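You operate a simulated robot arm through the tools that you are given. There is no shell and no other tool.

Carry out the task below with a simulated robot arm. There is one attempt and no reset: what you move stays moved.

TASK
Move the scorched pouch to the tray, set heat 4 and seal the red pouch.
Fine: pouch from the rack, spill none; leave it in the sealer, lever up, sealer on.
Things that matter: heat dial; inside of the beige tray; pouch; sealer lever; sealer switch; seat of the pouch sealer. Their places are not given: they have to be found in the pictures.

It is judged by the outcome, as a careful person would: the job done as asked, and still so three seconds after it is handed in. It fails if anything else is knocked over, pushed out of place, dropped, spilled or broken. Lids that push on must go on centred and level and be pressed home; caps that screw on are set level and turned clockwise until they are tight.

THE ROBOT
A 6-joint arm with a two-finger gripper, fixed in place. Base frame: the origin is on the floor under the middle of its stand, x ahead of it, y to its left, z up. Lengths are in m, angles in rad, forces in N, time in s.
It reaches about 1.417 m from its shoulder. Its first joint turns from -2.897 to 2.897 rad. Payload 3.43 kg.
The tool frame sits at the grasp point between the pads (the TCP): z along the fingers, y along the line on which they close. The tips reach 0.02 m beyond it. The gripper opens to 0.19 m; its body begins 0.248 m behind the TCP.
Orientation is told as [roll, pitch, yaw] about the base's x, y, z axes, in that order, counted from this pose: with the fingers straight down and closing along the base's y, the tool's x points along the base's -x, its y along +y and its z along -z.

THE INTERFACE
- The arm moves only by the tool arm_command. Its argument "deltas" is a list of rows, each a list of 7 numbers: the shift along the base's x, y, z in units of 20 mm (1.0 is 20 mm), then the turn, a rotation vector about the base's x, y, z in units of 5 degrees (1.0 is 5 degrees), then the opening, from 0 (shut) to 1 (fully open). In form: [[x, y, z, rx, ry, rz, jaw], ...]. A call has 1 to 20 rows; each row shifts and turns the commanded pose from where the row before left it. A call with a number of a shift or a turn outside -1 to 1 is refused whole. Each row takes 0.2 s and may step no farther than 0.05 m and 0.15 rad from the row before; otherwise, or with a gripper value out of range, the whole call is refused. A pose out of reach is approached as far as the arm can. The call stops where the force on the tool passes 60 N (or 10 N more than at its start, if that is more) or the arm is blocked; 0.2 s more then pass. Each finger travels about 0.153 m/s and halts on what it meets, pressing with about 26 N; the grip force reading is that of the motor and also rises with nothing between the fingers. The clock runs only during rows and for 0.2 s after the last one: add rows that do not move to give the fingers time. It gives the time, the measured TCP pose, the force on the tool (base axes), the opening and the grip force at its end, in the units of the frame above (readings bear some noise), with the torque about the TCP (base axes, N m) and any sound that the robot's microphone picked up.
- Cameras (640 x 400 px; columns grow to the right, rows downward): "scene" is fixed at [0.0497, -0.4997, 1.649]; the picture's right is [0.63, -0.78, 0.00], its down [-0.37, -0.30, -0.88] and it looks along [0.68, 0.55, -0.48] (base axes); focal length 298 px, centre (320, 200). "wrist" rides on the gripper at [0.07, -0.008, -0.288] in the tool frame; the picture's right is [0.12, 0.99, 0.00], its down [-0.96, 0.12, -0.25] and it looks along [-0.25, 0.03, 0.97] (tool axes); focal length 261 px, centre (320, 200).
- snapshot(camera): a new picture of that camera. No time passes.
- lift_body(by): moves the trunk up (or, below 0, down) by that many m; the arm rides with it, the base frame stays. It gives what a move gives, with no picture.
- measure_at(camera, pixels): for up to 12 pixels [column, row] of the newest picture of that camera ("zoom" is the newest enlarged one), the place [x, y, z] in the base frame of the surface seen there, good to about 0.002 m. No time passes.
- enlarge(camera, box): a new picture of the part [left, top, right, bottom] of that camera's present view, enlarged. No time passes.
- close_job(): hands the job in; it is judged then, once.

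Open the gripper and draw the arm clear of the work before you hand the job in, unless the task says otherwise.

The tools are called after "Emit:" as name(argument=value, ...) on one line, values as JSON. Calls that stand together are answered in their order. arm_command: Moves the arm, as the interface text tells. Its arguments: {"type":"object","properties":{"deltas":{"type":"array"}},"required":["deltas"]} The other tools are called the same way: lift_body (by) moves the trunk up or down; snapshot (camera) takes a picture; measure_at (camera, pixels) gives the place of the surface under pixels of a picture; enlarge (camera, box) takes an enlarged picture of a part of a camera's view; close_job () hands the job in.

At the start:

```text
clock: 0.0
eef_pos: [0.5612, 0.2768, 1.4849]
orientation: [-0.001, -0.003, 0.0]
force: [-0.3, 0.4, 0.2]
moment: [0.03, 0.01, 0.03]
gripper_width: 0.1902
grasp_force: 0.0
trunk travel left (down, up): [-0.275, 0.165]
```

scene: 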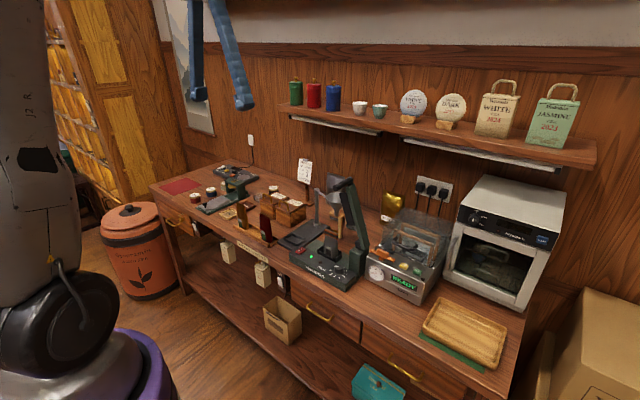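
wrist: 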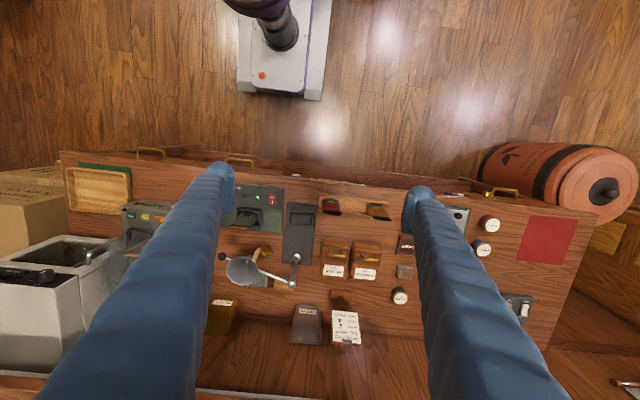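

I start by looking at the bench: the scene picture shows equipment around columns 180-460, so I enlarge several parts.

Emit:
enlarge(camera="scene", box=[180, 150, 340, 250])

Emit:
enlarge(camera="scene", box=[270, 170, 400, 300])

Emit:
enlarge(camera="scene", box=[350, 180, 470, 310])

Emit:
enlarge(camera="wrist", box=[200, 170, 440, 360])

```text
4.00 times, centred on (260, 200) of scene
```

zoom: 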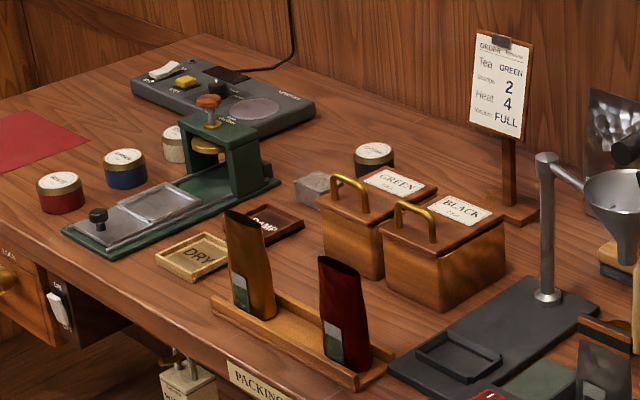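

```text
3.08 times, centred on (335, 235) of scene
```

zoom: 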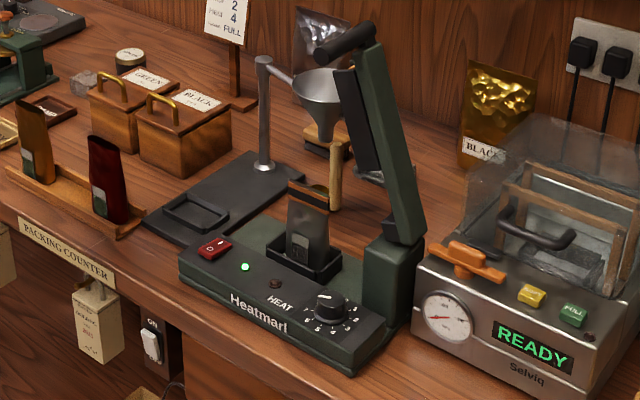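

```text
3.08 times, centred on (410, 245) of scene
```

zoom: 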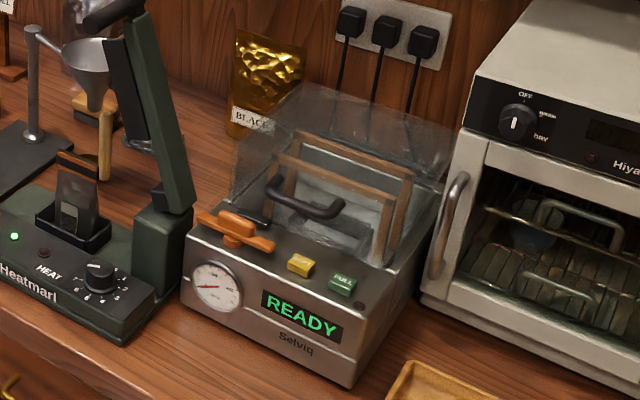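

```text
2.11 times, centred on (320, 265) of wrist
```

zoom: 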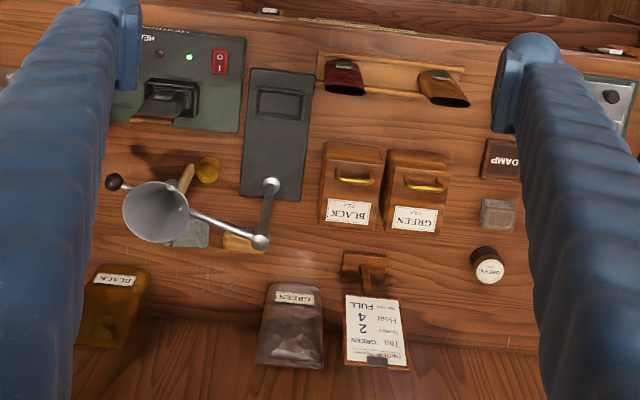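

The scorched pouch seems to stand in the Heatmarl sealer around (330,248), and the red pouch stands in the rack around (265,225). I enlarge both, along with the dial and the trays.

Emit:
enlarge(camera="scene", box=[286, 230, 366, 295])

Emit:
enlarge(camera="scene", box=[400, 280, 530, 390])

Emit:
enlarge(camera="scene", box=[215, 190, 285, 255])

Emit:
enlarge(camera="scene", box=[300, 165, 380, 245])

Emit:
enlarge(camera="wrist", box=[220, 170, 300, 250])

```text
6.15 times, centred on (326, 262) of scene
```

zoom: 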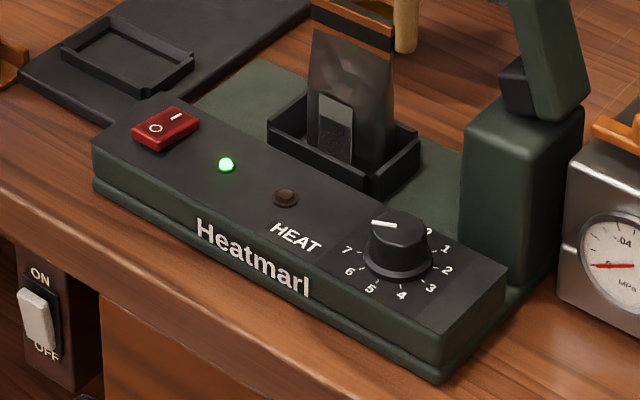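

```text
3.64 times, centred on (465, 335) of scene
```

zoom: 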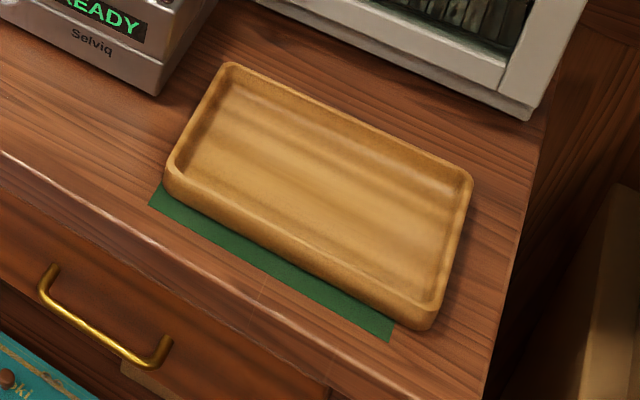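

```text
6.15 times, centred on (250, 222) of scene
```

zoom: 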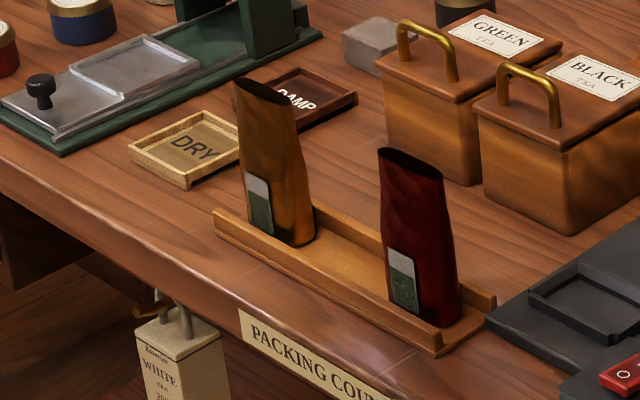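

```text
5.00 times, centred on (340, 205) of scene
```

zoom: 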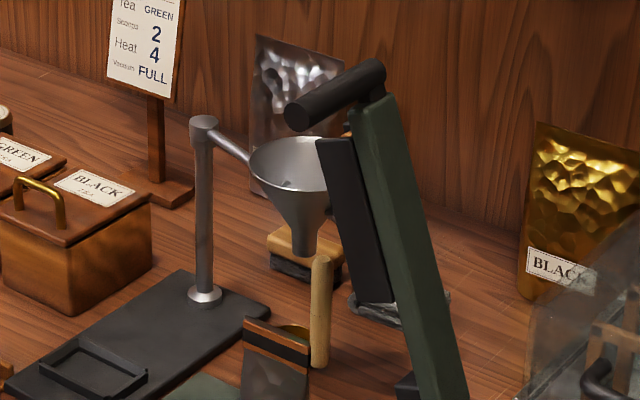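

```text
5.00 times, centred on (260, 210) of wrist
```

zoom: 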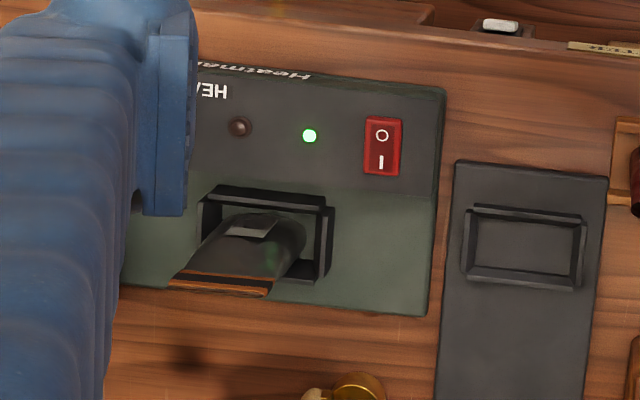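

I measure the sealer parts, rack, pouches and trays through pixels of a fresh scene picture.

Emit:
snapshot(camera="scene")

Emit:
measure_at(camera="scene", pixels=[[331, 232], [331, 240], [331, 252], [335, 262], [307, 250], [310, 256], [338, 259], [336, 266], [347, 259], [353, 247], [344, 183], [332, 190]])

Emit:
measure_at(camera="scene", pixels=[[260, 215], [264, 219], [266, 235], [247, 206], [244, 217], [240, 226], [265, 243], [285, 243], [430, 325], [465, 335], [500, 340], [463, 310]])

```text
taken
```

scene: 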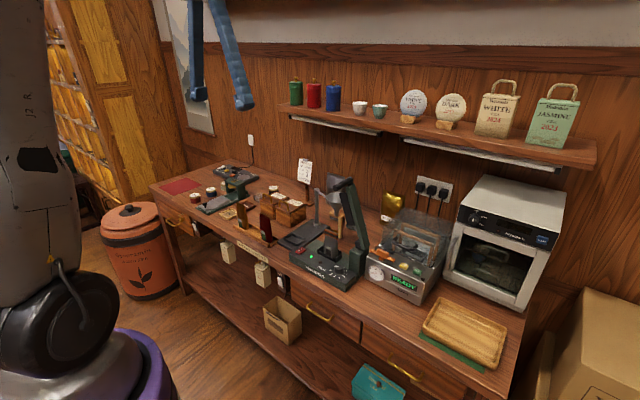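

```text
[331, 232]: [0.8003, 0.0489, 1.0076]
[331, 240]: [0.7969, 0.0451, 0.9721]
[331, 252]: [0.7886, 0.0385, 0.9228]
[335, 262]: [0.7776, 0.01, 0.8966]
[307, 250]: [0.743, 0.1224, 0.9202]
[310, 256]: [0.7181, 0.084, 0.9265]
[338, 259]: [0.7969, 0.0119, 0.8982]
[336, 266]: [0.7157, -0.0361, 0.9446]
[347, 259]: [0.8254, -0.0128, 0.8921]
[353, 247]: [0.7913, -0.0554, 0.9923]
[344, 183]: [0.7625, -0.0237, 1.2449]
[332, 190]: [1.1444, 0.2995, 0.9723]
```

```text
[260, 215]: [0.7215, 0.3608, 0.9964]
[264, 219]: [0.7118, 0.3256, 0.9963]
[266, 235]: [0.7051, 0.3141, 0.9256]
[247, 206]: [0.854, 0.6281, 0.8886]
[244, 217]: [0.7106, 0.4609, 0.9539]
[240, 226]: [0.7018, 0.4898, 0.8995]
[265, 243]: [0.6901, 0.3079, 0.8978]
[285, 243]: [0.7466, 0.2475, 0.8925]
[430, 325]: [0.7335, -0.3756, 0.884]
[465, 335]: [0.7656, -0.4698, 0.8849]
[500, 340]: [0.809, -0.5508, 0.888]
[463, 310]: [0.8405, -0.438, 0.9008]
```

I take the sealer enlargement again and measure its parts at zoom precision.

Emit:
enlarge(camera="scene", box=[286, 225, 366, 290])

```text
6.15 times, centred on (326, 258) of scene
```

zoom: 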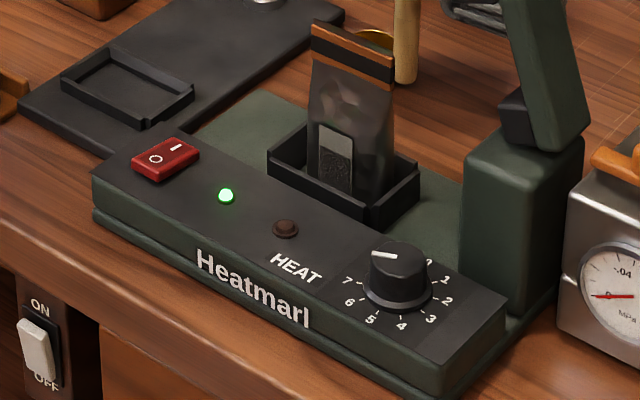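

In this zoom the scorched pouch spans about (312,25)-(395,60) at its top edge; the seat corners sit near (268,150), (302,128), (420,178) and (370,225); the dial cap is at (398,255). I measure these.

Emit:
measure_at(camera="zoom", pixels=[[314, 28], [352, 38], [392, 52], [315, 60], [352, 75], [388, 90], [320, 130], [335, 150], [350, 130], [380, 140], [345, 190], [372, 198]])

Emit:
measure_at(camera="zoom", pixels=[[269, 152], [290, 178], [368, 212], [418, 180], [304, 128], [372, 252], [395, 254], [398, 250], [420, 262], [398, 275], [385, 255], [408, 255]])

Emit:
measure_at(camera="zoom", pixels=[[402, 328], [431, 320], [448, 300], [446, 280], [371, 320], [350, 302], [346, 282], [155, 158], [178, 147], [225, 196], [130, 170], [250, 130]])

```text
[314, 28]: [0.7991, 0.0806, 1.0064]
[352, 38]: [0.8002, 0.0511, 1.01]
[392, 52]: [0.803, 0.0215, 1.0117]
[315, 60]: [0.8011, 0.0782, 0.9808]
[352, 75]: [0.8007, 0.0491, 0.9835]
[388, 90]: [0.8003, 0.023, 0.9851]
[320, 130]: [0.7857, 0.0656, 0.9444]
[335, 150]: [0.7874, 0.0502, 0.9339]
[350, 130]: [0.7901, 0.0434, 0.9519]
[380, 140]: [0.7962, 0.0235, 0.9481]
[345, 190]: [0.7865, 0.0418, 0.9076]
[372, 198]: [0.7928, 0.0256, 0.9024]
```

```text
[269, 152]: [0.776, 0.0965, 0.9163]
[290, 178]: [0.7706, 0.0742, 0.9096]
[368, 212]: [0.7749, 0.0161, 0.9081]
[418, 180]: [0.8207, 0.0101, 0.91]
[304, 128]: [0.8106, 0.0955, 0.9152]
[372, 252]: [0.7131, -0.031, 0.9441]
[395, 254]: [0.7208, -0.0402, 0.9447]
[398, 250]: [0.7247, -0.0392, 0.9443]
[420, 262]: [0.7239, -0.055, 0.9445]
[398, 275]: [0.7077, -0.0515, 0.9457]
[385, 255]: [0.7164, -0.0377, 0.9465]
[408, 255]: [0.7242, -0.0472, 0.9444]
```

```text
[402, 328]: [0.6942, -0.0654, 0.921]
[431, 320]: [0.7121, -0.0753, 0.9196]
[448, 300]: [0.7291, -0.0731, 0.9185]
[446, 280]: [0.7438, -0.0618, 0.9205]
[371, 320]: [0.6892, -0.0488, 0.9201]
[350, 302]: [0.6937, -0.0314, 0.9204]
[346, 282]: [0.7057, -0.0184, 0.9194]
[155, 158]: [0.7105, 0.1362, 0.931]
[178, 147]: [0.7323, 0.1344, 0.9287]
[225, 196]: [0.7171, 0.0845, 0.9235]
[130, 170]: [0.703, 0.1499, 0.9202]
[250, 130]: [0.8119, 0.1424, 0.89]
```

The dial numbers appear to run 0–9 and its pointer seems to be near 7. Next I look at the lever, the funnel and the trays.

Emit:
enlarge(camera="scene", box=[310, 170, 380, 260])

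Emit:
measure_at(camera="scene", pixels=[[336, 187], [340, 184], [350, 180], [347, 192], [352, 190], [356, 210], [361, 230], [363, 240], [360, 252], [345, 200], [352, 222], [355, 237]])

Emit:
measure_at(camera="scene", pixels=[[316, 194], [316, 222], [328, 200], [335, 200], [338, 197], [339, 208], [324, 195], [349, 246], [351, 268], [368, 262], [342, 229], [336, 232]])

```text
4.44 times, centred on (345, 215) of scene
```

zoom: 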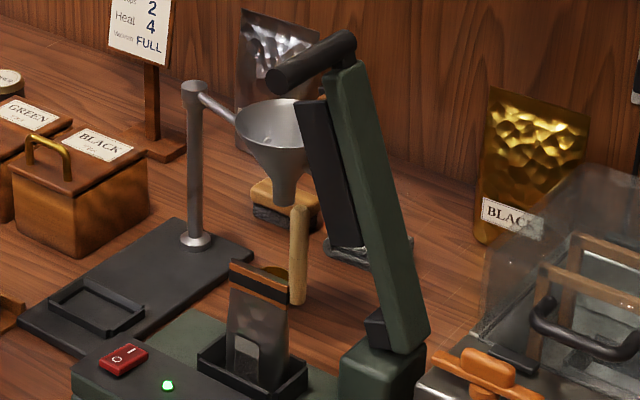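

```text
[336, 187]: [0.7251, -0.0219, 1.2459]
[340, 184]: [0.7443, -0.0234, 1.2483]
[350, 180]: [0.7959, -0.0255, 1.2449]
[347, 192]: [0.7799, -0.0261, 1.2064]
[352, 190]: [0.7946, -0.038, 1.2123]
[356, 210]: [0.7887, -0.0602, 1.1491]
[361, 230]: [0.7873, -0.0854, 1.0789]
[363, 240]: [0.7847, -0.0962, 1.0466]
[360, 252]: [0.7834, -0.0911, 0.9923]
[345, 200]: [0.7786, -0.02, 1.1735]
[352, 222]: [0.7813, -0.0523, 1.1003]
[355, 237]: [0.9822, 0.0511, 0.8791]
```

```text
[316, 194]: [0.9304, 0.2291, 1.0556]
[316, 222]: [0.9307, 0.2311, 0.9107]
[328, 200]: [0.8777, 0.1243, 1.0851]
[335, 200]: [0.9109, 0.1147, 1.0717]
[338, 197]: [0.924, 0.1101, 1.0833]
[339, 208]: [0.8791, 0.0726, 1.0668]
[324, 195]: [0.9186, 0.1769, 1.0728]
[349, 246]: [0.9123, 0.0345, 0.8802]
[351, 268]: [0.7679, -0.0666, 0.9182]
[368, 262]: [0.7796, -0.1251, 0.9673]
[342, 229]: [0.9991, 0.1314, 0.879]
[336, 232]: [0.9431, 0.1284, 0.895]
```

The lever handle lies along x from about (0.722,-0.022,1.246) and its hinge is near (0.79,-0.10,1.0). I move the arm high above the bench to the right, to look straight at the dial and seat with the wrist camera.

Emit:
arm_command(deltas=[[0.1, -1, -0.25, 0, 0, 0, 1], [0.1, -1, -0.25, 0, 0, 0, 1], [0.1, -1, -0.25, 0, 0, 0, 1], [0.1, -1, -0.25, 0, 0, 0, 1], [0.1, -1, -0.25, 0, 0, 0, 1], [0.1, -1, -0.25, 0, 0, 0, 1], [0.1, -1, -0.25, 0, 0, 0, 1], [0.1, -1, -0.25, 0, 0, 0, 1], [0.1, -1, -0.25, 0, 0, 0, 1], [0.1, -1, -0.25, 0, 0, 0, 1], [0.1, -1, -0.25, 0, 0, 0, 1], [0.1, -1, -0.25, 0, 0, 0, 1], [0.1, -1, -0.25, 0, 0, 0, 1], [0.1, -1, -0.25, 0, 0, 0, 1], [0.1, -1, -0.25, 0, 0, 0, 1], [0.1, -1, -0.25, 0, 0, 0, 1], [0.1, -1, -0.25, 0, 0, 0, 1], [0, 0, 0, 0, 0, 0, 1]])

Emit:
snapshot(camera="wrist")

Emit:
snapshot(camera="scene")

```text
clock: 3.8
eef_pos: [0.5941, -0.0632, 1.3999]
orientation: [-0.001, 0.001, 0.0]
force: [0.1, -0.4, 0.4]
moment: [0.0, -0.01, -0.02]
gripper_width: 0.1901
grasp_force: 0.0
trunk travel left (down, up): [-0.275, 0.165]
```

```text
taken
```

wrist: 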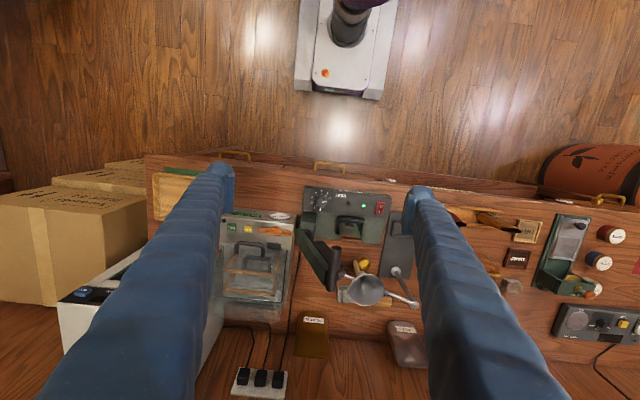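

```text
taken
```

scene: 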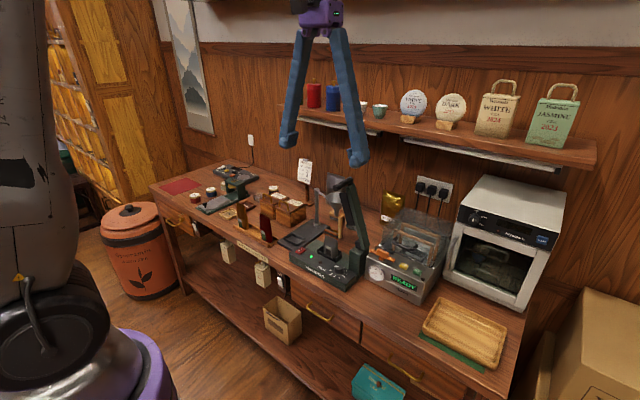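

The dial and seat show in the wrist picture around (325,200) and (350,225); I enlarge there.

Emit:
enlarge(camera="wrist", box=[300, 182, 350, 217])

Emit:
enlarge(camera="wrist", box=[290, 180, 410, 310])

Emit:
enlarge(camera="scene", box=[240, 0, 400, 180])

```text
11.43 times, centred on (325, 200) of wrist
```

zoom: 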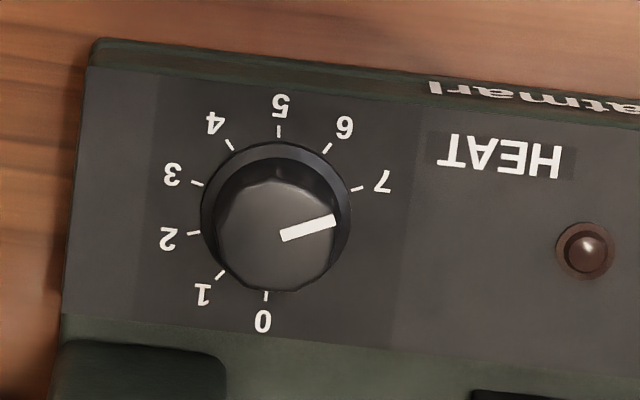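

```text
3.08 times, centred on (350, 245) of wrist
```

zoom: 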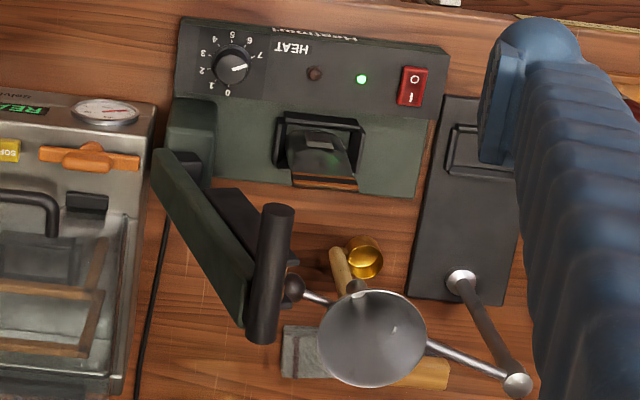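

```text
2.22 times, centred on (320, 90) of scene
```

zoom: 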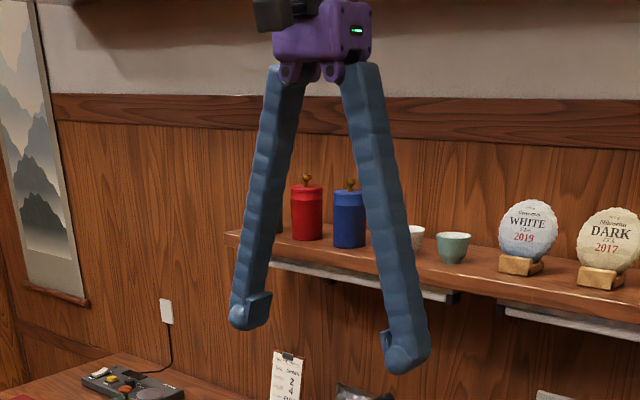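

The dial pointer is clearly at 7; heat 4 lies about 108° counter-clockwise seen from above. I measure the post, lever, seat and funnel in the wrist zoom of the sealer.

Emit:
enlarge(camera="wrist", box=[295, 180, 395, 250])

```text
5.71 times, centred on (345, 215) of wrist
```

zoom: 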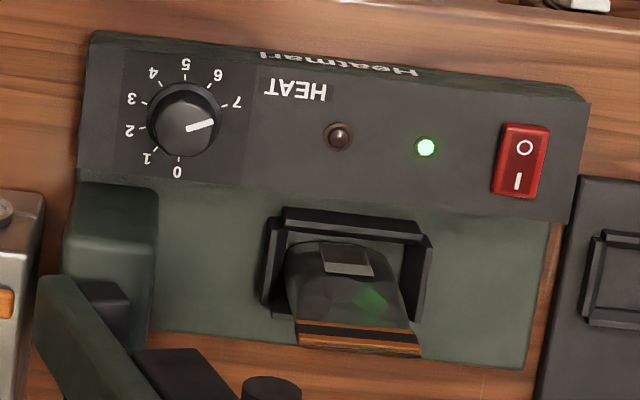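

I measure the post top, seat walls and pouch in this zoom.

Emit:
measure_at(camera="zoom", pixels=[[85, 195], [150, 195], [75, 240], [148, 240], [110, 190], [278, 213], [425, 238], [270, 240], [268, 295], [415, 315], [300, 235], [405, 245]])

Emit:
measure_at(camera="zoom", pixels=[[187, 128], [210, 122], [160, 130], [185, 152], [185, 100], [345, 245], [300, 260], [380, 265], [350, 290], [350, 325], [350, 345], [345, 230]])

```text
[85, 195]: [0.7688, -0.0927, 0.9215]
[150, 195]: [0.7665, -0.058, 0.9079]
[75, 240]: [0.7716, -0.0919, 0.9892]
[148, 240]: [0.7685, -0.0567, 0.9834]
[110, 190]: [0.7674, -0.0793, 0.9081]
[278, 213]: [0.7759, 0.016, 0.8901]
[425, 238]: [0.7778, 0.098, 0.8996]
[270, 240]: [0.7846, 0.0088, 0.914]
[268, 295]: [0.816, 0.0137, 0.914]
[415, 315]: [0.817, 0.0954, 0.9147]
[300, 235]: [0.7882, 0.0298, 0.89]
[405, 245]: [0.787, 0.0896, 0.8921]
```

```text
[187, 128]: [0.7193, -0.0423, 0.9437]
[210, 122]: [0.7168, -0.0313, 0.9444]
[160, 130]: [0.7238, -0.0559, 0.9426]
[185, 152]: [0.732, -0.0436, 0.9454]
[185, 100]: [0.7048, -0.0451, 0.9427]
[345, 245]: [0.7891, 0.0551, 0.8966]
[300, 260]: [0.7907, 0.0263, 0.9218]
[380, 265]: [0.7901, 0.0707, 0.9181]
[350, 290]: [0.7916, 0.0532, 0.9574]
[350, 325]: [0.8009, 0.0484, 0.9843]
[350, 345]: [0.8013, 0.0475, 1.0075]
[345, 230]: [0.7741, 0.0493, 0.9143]
```

The post's front face is at x≈0.767, the knob centre at about (0.7185,-0.0445) with top z 0.944, and the seat is about (0.797,0.053) with floor z 0.89. I check both candidate trays and the order card before moving anything.

Emit:
enlarge(camera="wrist", box=[490, 200, 560, 270])

Emit:
enlarge(camera="wrist", box=[145, 150, 225, 230])

Emit:
enlarge(camera="scene", box=[205, 150, 325, 260])

```text
5.71 times, centred on (525, 235) of wrist
```

zoom: 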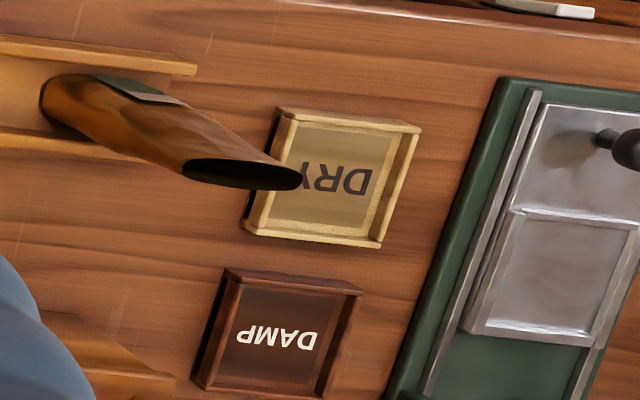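

```text
5.00 times, centred on (185, 190) of wrist
```

zoom: 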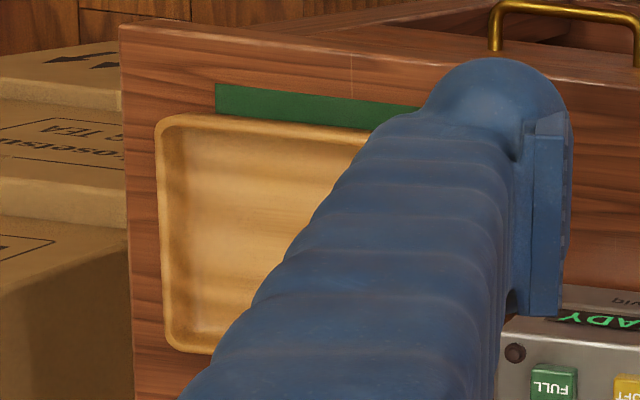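

```text
3.64 times, centred on (265, 205) of scene
```

zoom: 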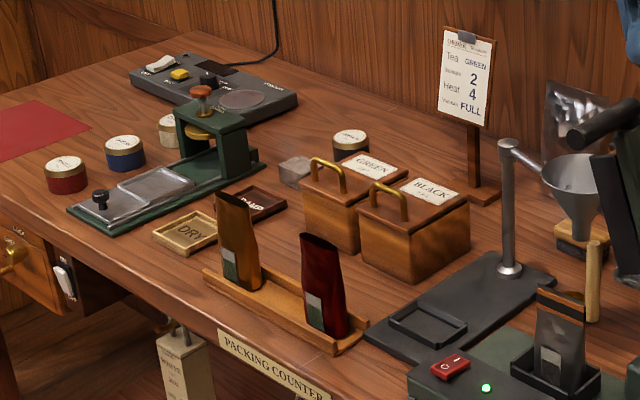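

The big tray by the green mat is light and beige inside, so I take it as the target. I measure the tray rim and floor and the oven front beside it.

Emit:
enlarge(camera="scene", box=[410, 220, 560, 380])

Emit:
measure_at(camera="scene", pixels=[[441, 300], [423, 330], [505, 325], [496, 368], [440, 312], [435, 325], [488, 352], [490, 330], [460, 325], [445, 280], [515, 310], [462, 213]])

Emit:
measure_at(camera="scene", pixels=[[258, 220], [262, 212], [268, 216], [270, 222], [272, 236], [265, 232], [262, 226], [255, 237], [275, 234], [285, 236], [292, 218], [300, 222]])

```text
2.50 times, centred on (485, 300) of scene
```

zoom: 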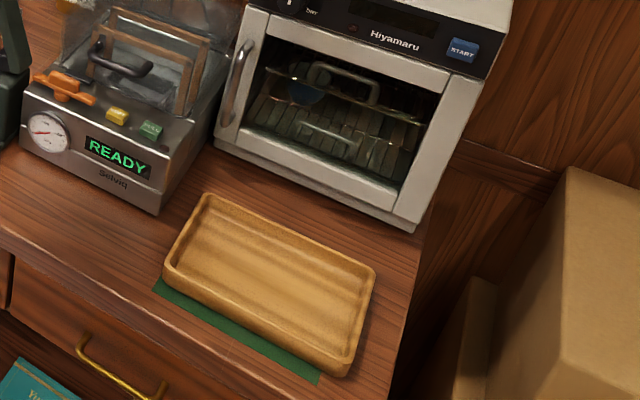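

```text
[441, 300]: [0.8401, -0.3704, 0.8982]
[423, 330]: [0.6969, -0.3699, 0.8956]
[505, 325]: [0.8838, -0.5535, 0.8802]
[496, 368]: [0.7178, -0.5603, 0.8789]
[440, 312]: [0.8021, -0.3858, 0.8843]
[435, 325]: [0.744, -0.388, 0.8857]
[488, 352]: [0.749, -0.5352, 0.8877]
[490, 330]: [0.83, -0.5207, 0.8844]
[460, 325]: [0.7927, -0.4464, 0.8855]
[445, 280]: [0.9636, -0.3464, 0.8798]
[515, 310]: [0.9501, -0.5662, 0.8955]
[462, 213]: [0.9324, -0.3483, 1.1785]
```

```text
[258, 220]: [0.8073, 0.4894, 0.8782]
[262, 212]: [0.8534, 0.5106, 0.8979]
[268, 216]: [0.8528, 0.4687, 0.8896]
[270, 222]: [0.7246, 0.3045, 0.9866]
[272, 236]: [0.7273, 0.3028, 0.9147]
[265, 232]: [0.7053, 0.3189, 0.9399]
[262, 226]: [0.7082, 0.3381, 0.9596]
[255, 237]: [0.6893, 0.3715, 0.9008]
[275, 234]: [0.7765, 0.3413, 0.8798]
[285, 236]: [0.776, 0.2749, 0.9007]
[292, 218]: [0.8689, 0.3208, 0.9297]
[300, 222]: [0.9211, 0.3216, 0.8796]
```

The tray floor is at z≈0.885, with its centre near (0.77,-0.463). Now I enlarge the rack and red pouch for an exact measure.

Emit:
enlarge(camera="scene", box=[230, 195, 300, 255])

```text
6.67 times, centred on (265, 225) of scene
```

zoom: 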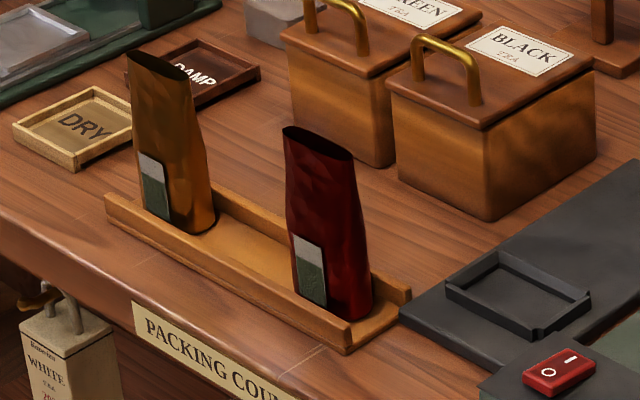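

Red pouch: the mouth spans (284,130)-(354,158) and the body runs down to (350,315) in this zoom. I measure points on it and on the neighbours.

Emit:
measure_at(camera="zoom", pixels=[[288, 137], [320, 153], [350, 163], [300, 130], [325, 138], [345, 150], [292, 190], [325, 195], [358, 200], [298, 240], [340, 240], [365, 260]])

Emit:
measure_at(camera="zoom", pixels=[[340, 300], [365, 305], [345, 340], [335, 322], [405, 290], [385, 280], [395, 305], [488, 125], [395, 90], [440, 60], [320, 270], [310, 280]])

```text
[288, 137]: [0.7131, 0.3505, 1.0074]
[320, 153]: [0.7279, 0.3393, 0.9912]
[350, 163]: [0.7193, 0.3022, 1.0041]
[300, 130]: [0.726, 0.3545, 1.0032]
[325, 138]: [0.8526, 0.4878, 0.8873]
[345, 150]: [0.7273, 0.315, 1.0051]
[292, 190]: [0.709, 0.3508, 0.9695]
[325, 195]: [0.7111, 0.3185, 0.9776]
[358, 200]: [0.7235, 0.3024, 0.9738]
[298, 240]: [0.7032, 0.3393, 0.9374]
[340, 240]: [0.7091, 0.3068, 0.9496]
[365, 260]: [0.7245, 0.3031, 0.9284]
```

```text
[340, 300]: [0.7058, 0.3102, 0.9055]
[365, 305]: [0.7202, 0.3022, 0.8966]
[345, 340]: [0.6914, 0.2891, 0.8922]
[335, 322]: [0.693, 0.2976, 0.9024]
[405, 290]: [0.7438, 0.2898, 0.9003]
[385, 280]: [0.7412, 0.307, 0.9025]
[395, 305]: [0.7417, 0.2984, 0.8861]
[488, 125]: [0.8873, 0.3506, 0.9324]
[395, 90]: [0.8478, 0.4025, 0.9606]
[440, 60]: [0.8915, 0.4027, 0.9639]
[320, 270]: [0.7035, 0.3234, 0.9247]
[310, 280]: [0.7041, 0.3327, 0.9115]
```

The red pouch stands at x≈0.718, y 0.301–0.361, with its top at z≈1.006. I'll do the dial first: I tilt the gripper 30° back toward the robot so that it clears the lever handle, and come to a pose in front of the knob with the jaws at about 0.055 m.

Emit:
arm_command(deltas=[[0.18, 0.164, -1, 0, -1, 0, 0.29], [0.18, 0.164, -1, 0, -1, 0, 0.29], [0.18, 0.164, -1, 0, -1, 0, 0.29], [0.18, 0.164, -1, 0, -1, 0, 0.29], [0.18, 0.164, -1, 0, -1, 0, 0.29], [0.18, 0.164, -1, 0, -1, 0, 0.29], [0.18, 0.164, -1, 0, 0, -1, 0.29], [0.18, 0.164, -1, 0, 0, -1, 0.29], [0.18, 0.164, -1, 0, 0, -1, 0.29], [0.18, 0.164, -1, 0, 0, -1, 0.29], [0.18, 0.164, -1, 0, 0, -1, 0.29], [0.18, 0.164, -1, 0, 0, -0.4, 0.29], [0.18, 0.164, -1, 0, 0, 0, 0.29], [0.18, 0.164, -1, 0, 0, 0, 0.29], [0.18, 0.164, -1, 0, 0, 0, 0.29], [0.18, 0.164, -1, 0, 0, 0, 0.29], [0, 0, 0, 0, 0, 0, 0.29]])

Emit:
snapshot(camera="wrist")

Emit:
snapshot(camera="scene")

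```text
clock: 7.4
eef_pos: [0.6511, -0.0105, 1.0792]
orientation: [0.001, -0.524, -0.471]
force: [-1.0, 0.4, 0.1]
moment: [0.02, -0.02, 0.0]
gripper_width: 0.0551
grasp_force: 0.0
trunk travel left (down, up): [-0.275, 0.165]
```

```text
taken
```

wrist: 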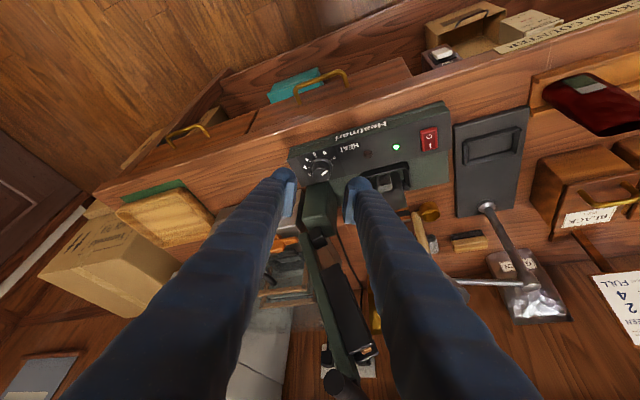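

```text
taken
```

scene: 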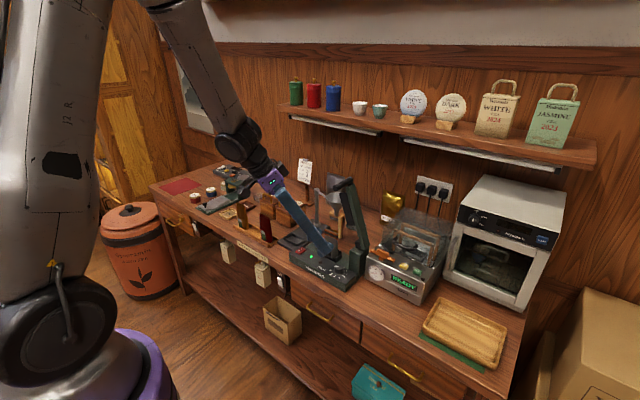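

The pose came out as commanded. I enlarge the dial in the wrist view to recheck the knob's centre.

Emit:
enlarge(camera="wrist", box=[285, 135, 355, 195])

```text
6.67 times, centred on (320, 165) of wrist
```

zoom: 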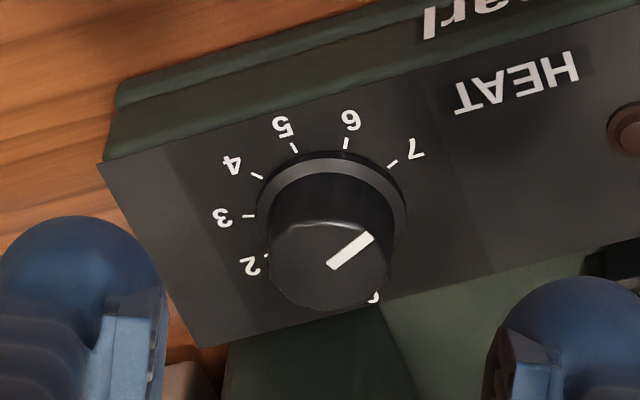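

I measure the knob top and the scale ticks in this closer view.

Emit:
measure_at(camera="zoom", pixels=[[276, 258], [384, 262], [330, 228], [326, 303], [330, 265], [290, 240], [370, 240], [262, 200], [404, 205], [330, 155], [335, 262], [368, 238]])

Emit:
measure_at(camera="zoom", pixels=[[249, 216], [257, 177], [294, 148], [346, 143], [393, 164], [330, 200], [280, 185], [380, 185], [150, 200], [200, 300]])

```text
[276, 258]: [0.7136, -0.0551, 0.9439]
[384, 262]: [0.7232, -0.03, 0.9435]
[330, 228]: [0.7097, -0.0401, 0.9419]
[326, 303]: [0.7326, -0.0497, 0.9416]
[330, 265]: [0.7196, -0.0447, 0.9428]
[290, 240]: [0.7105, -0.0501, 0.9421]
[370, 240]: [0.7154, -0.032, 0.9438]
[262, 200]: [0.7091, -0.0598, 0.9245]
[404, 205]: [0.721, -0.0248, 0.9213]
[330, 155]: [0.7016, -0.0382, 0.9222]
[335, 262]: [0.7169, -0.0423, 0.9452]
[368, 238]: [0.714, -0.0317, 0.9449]
```

```text
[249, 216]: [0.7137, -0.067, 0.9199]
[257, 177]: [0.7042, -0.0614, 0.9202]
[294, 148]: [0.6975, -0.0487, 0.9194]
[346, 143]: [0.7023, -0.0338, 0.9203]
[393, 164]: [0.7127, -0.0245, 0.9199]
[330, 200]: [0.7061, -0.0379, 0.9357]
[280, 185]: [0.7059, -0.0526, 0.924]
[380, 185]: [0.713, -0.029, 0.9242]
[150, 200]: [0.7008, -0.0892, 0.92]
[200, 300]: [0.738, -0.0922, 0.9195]
```

The knob's centre comes to about (0.719,-0.044), its upper part is about 26 mm wide with the skirt at z 0.924. I slide along the finger direction onto the knob, keeping the jaws open.

Emit:
arm_command(deltas=[[0.4256, -0.2106, -0.8, 0, 0, 0, 0.29], [0.4256, -0.2106, -0.8, 0, 0, 0, 0.29], [0.4256, -0.2106, -0.8, 0, 0, 0, 0.29], [0.4256, -0.2106, -0.8, 0, 0, 0, 0.29], [0.4256, -0.2106, -0.8, 0, 0, 0, 0.29], [0.4256, -0.2106, -0.8, 0, 0, 0, 0.29], [0.4256, -0.2106, -0.8, 0, 0, 0, 0.29], [0.4256, -0.2106, -0.8, 0, 0, 0, 0.29], [0, 0, 0, 0, 0, 0, 0.29]])

Emit:
snapshot(camera="wrist")

Emit:
enlarge(camera="scene", box=[280, 170, 400, 300])

Emit:
enlarge(camera="wrist", box=[260, 130, 380, 230])

```text
clock: 9.4
eef_pos: [0.7191, -0.0442, 0.9528]
orientation: [0.0, -0.524, -0.471]
force: [-0.7, 0.1, 0.3]
moment: [-0.01, -0.01, 0.01]
gripper_width: 0.0551
grasp_force: 0.0
trunk travel left (down, up): [-0.275, 0.165]
```

```text
taken
```

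wrist: 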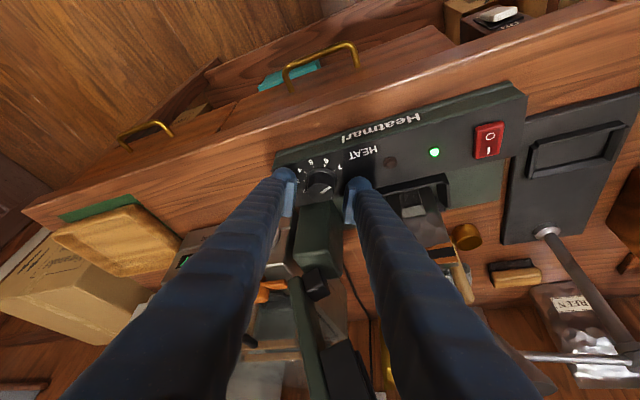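

```text
3.08 times, centred on (340, 235) of scene
```

zoom: 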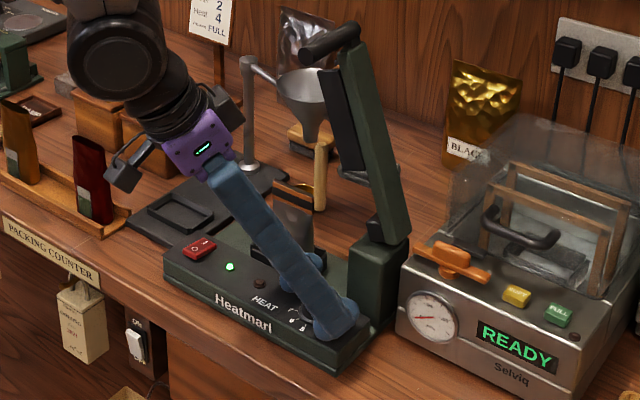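

```text
4.00 times, centred on (320, 180) of wrist
```

zoom: 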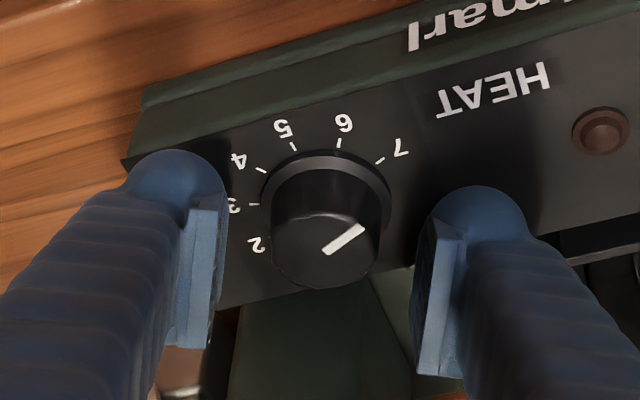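

The knob sits centred between the pads at (325,235) in the zoom. I close on it and then check the grip before turning.

Emit:
arm_command(deltas=[[0, 0, 0, 0, 0, 0, 0], [0, 0, 0, 0, 0, 0, 0], [0, 0, 0, 0, 0, 0, 0], [0, 0, 0, 0, 0, 0, 0]])

Emit:
snapshot(camera="wrist")

Emit:
enlarge(camera="wrist", box=[260, 130, 380, 230])

```text
clock: 10.4
eef_pos: [0.719, -0.0452, 0.9514]
orientation: [0.001, -0.525, -0.47]
force: [3.2, 0.6, -2.6]
moment: [-0.02, -0.01, -0.01]
gripper_width: 0.0301
grasp_force: 44.6
trunk travel left (down, up): [-0.275, 0.165]
```

```text
taken
```

wrist: 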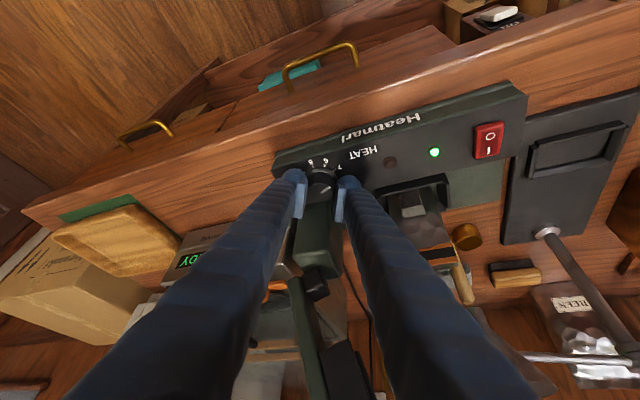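

```text
4.00 times, centred on (320, 180) of wrist
```

zoom: 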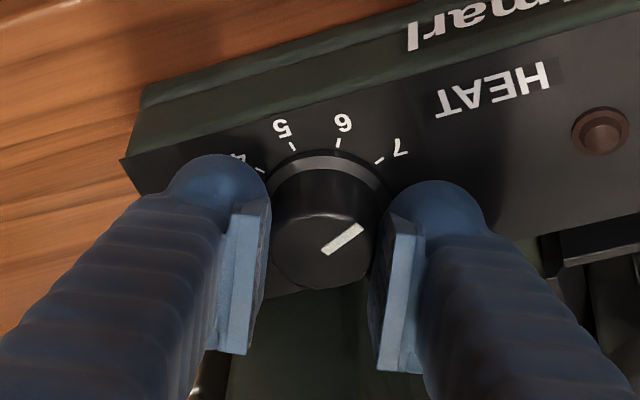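

Gripped with the width at 0.030 m. I turn counter-clockwise by about 54° as the first bite.

Emit:
arm_command(deltas=[[0, 0, 0, 0, 0, 0.9, 0], [0, 0, 0, 0, 0, 0.9, 0], [0, 0, 0, 0, 0, 0.9, 0], [0, 0, 0, 0, 0, 0.9, 0], [0, 0, 0, 0, 0, 0.9, 0], [0, 0, 0, 0, 0, 0.9, 0], [0, 0, 0, 0, 0, 0.9, 0], [0, 0, 0, 0, 0, 0.9, 0], [0, 0, 0, 0, 0, 0.9, 0], [0, 0, 0, 0, 0, 0.9, 0], [0, 0, 0, 0, 0, 0.9, 0], [0, 0, 0, 0, 0, 0.9, 0], [0, 0, 0, 0, 0, 0, 0]])

Emit:
snapshot(camera="wrist")

Emit:
enlarge(camera="wrist", box=[260, 130, 380, 230])

```text
clock: 11.8
eef_pos: [0.7184, -0.0441, 0.9538]
orientation: [-0.019, -0.511, -0.161]
force: [-2.1, -14.1, -2.2]
moment: [-0.28, -0.61, -0.01]
gripper_width: 0.0291
grasp_force: 45.2
out of reach, approached as far as the arm can: row 4, 5, 6, 7
trunk travel left (down, up): [-0.275, 0.165]
stopped in row 7: the force on the tool passed its limit at 63 N (the readings are from after the stop); the commanded pose is now the measured one
```

```text
taken
```

wrist: 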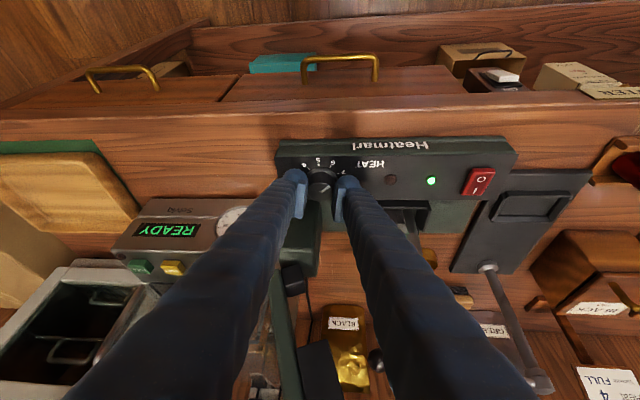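

```text
4.00 times, centred on (320, 180) of wrist
```

zoom: 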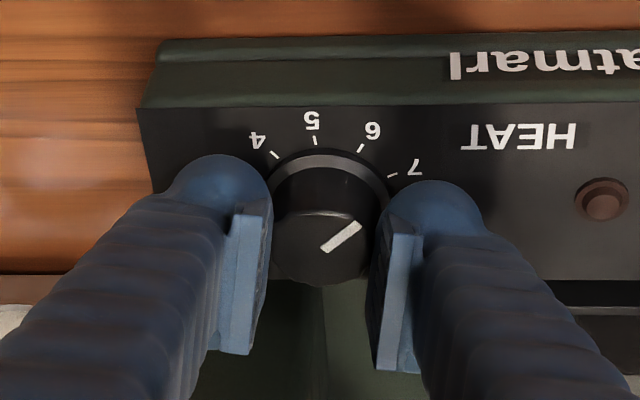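

The pads turned the knob about 18° before the arm reported out-of-reach poses and the force limit tripped. I open the jaws slightly to release the load, and look at the dial again.

Emit:
arm_command(deltas=[[0, 0, 0, 0, 0, 0, 0.24], [0, 0, 0, 0, 0, 0, 0.24], [0, 0, 0, 0, 0, 0, 0.24]])

Emit:
snapshot(camera="wrist")

Emit:
enlarge(camera="wrist", box=[260, 130, 380, 230])

Emit:
snapshot(camera="scene")

```text
clock: 12.6
eef_pos: [0.7197, -0.041, 0.9546]
orientation: [-0.02, -0.512, -0.158]
force: [-0.3, -0.6, 0.6]
moment: [0.0, -0.03, 0.02]
gripper_width: 0.0456
grasp_force: 0.0
trunk travel left (down, up): [-0.275, 0.165]
```

```text
taken
```

wrist: 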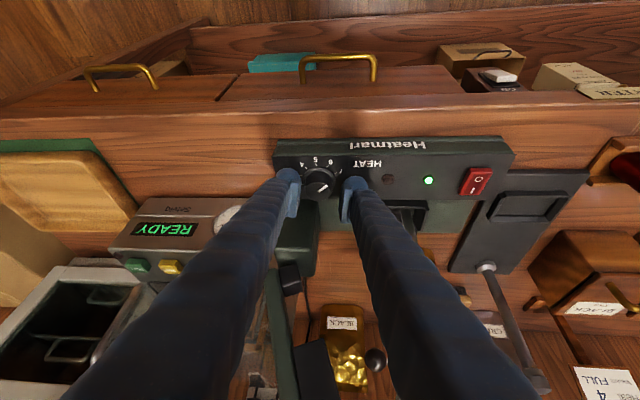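

```text
4.00 times, centred on (320, 180) of wrist
```

zoom: 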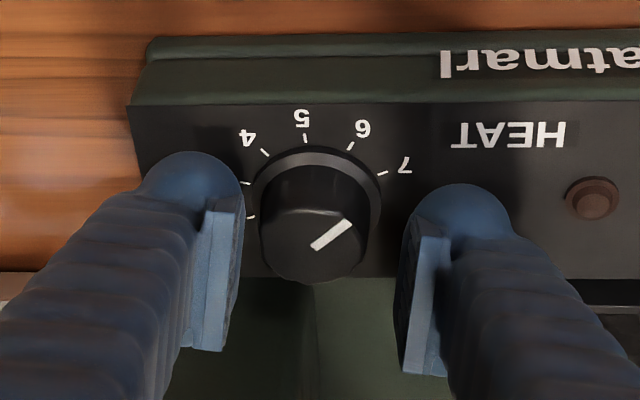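

```text
taken
```

scene: 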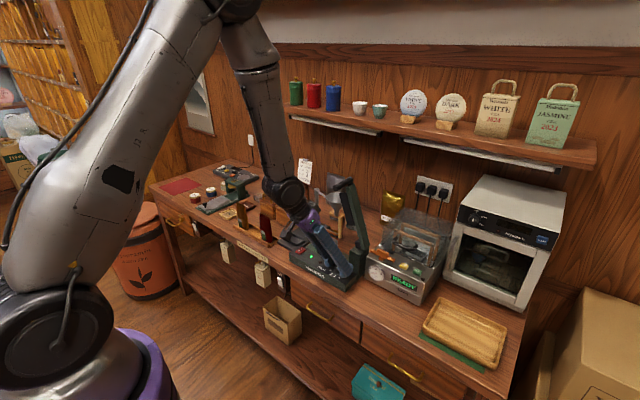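

The arm is unloaded now and the pointer has moved to about 6.4. I swing the open jaws back around the knob (toward yaw −60°), in small steps, to take the next bite in a range where the arm reached well.

Emit:
arm_command(deltas=[[-0.03, -0.15, -0.08, 0.23, -0.14, 0, 0.24], [0, 0, 0, 0, 0, -1, 0.24], [0, 0, 0, 0, 0, -1, 0.24], [0, 0, 0, 0, 0, -1, 0.24], [0, 0, 0, 0, 0, -1, 0.24], [0, 0, 0, 0, 0, -1, 0.24], [0, 0, 0, 0, 0, -1, 0.24], [0, 0, 0, 0, 0, -1, 0.24], [0, 0, 0, 0, 0, -1, 0.24], [0, 0, 0, 0, 0, -1, 0.24], [0, 0, 0, 0, 0, 0, 0.24]])

Emit:
snapshot(camera="wrist")

Emit:
enlarge(camera="wrist", box=[260, 130, 380, 230])

Emit:
snapshot(camera="scene")

```text
clock: 15.0
eef_pos: [0.7184, -0.0414, 0.9545]
orientation: [0.006, -0.521, -0.957]
force: [0.0, -0.1, -0.7]
moment: [-0.01, 0.02, 0.02]
gripper_width: 0.0458
grasp_force: 0.0
out of reach, approached as far as the arm can: row 1
trunk travel left (down, up): [-0.275, 0.165]
```

```text
taken
```

wrist: 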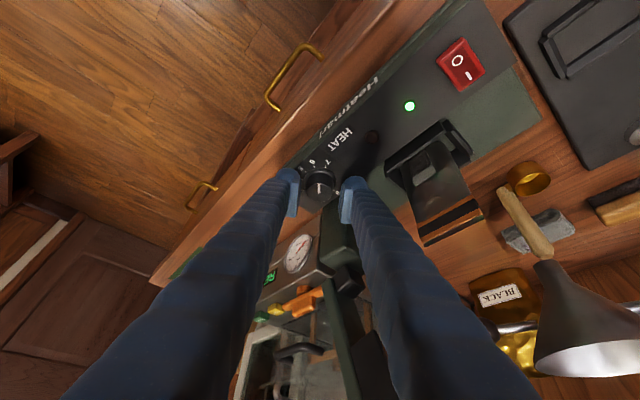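

```text
4.00 times, centred on (320, 180) of wrist
```

zoom: 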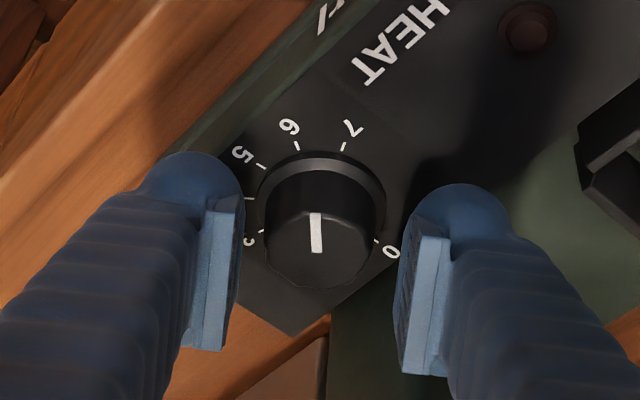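

```text
taken
```

scene: 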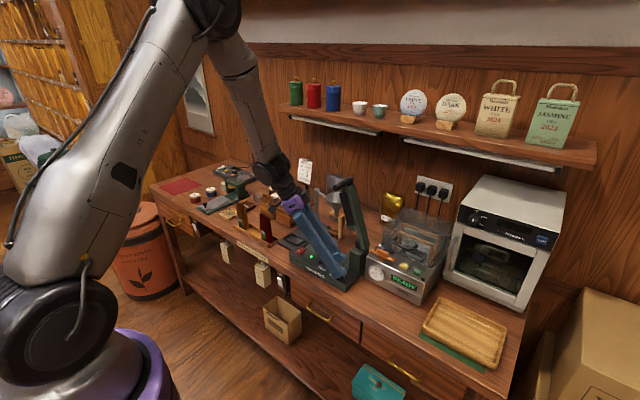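

Yaw is now −55° and the pointer sits at about 6.5. I go back a further 15°, recentre on the knob, and close.

Emit:
arm_command(deltas=[[0.02, -0.14, -0.08, 0, 0, -1, 0.24], [0, 0, 0, 0, 0, -1, 0.24], [0, 0, 0, 0, 0, -1, 0.24], [0, 0, 0, 0, 0, 0, 0.24], [0, 0, 0, 0, 0, 0, 0], [0, 0, 0, 0, 0, 0, 0], [0, 0, 0, 0, 0, 0, 0]])

Emit:
snapshot(camera="wrist")

Emit:
enlarge(camera="wrist", box=[260, 130, 380, 230])

```text
clock: 16.6
eef_pos: [0.7189, -0.0444, 0.9542]
orientation: [0.006, -0.52, -1.217]
force: [0.8, -0.4, 3.2]
moment: [0.03, 0.04, -0.03]
gripper_width: 0.03
grasp_force: 44.4
trunk travel left (down, up): [-0.275, 0.165]
```

```text
taken
```

wrist: 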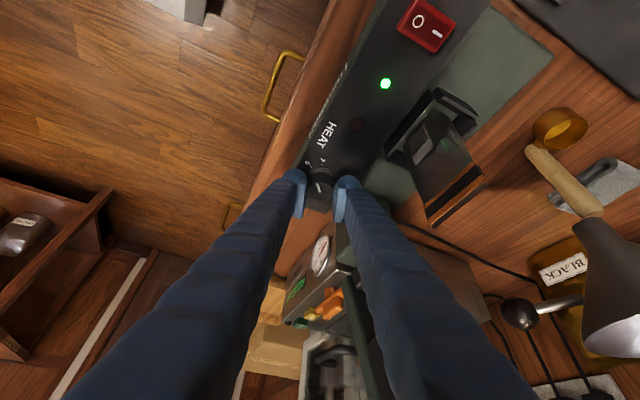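

```text
4.00 times, centred on (320, 180) of wrist
```

zoom: 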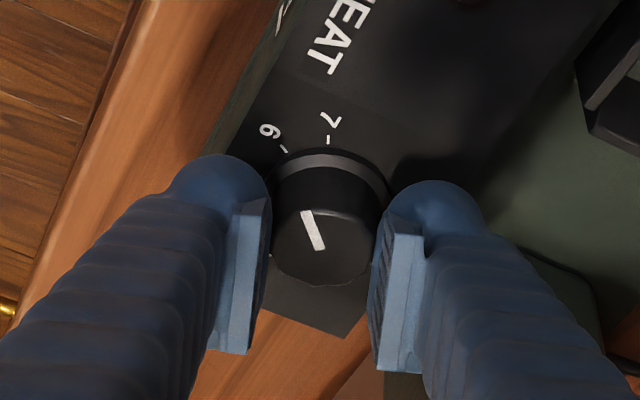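

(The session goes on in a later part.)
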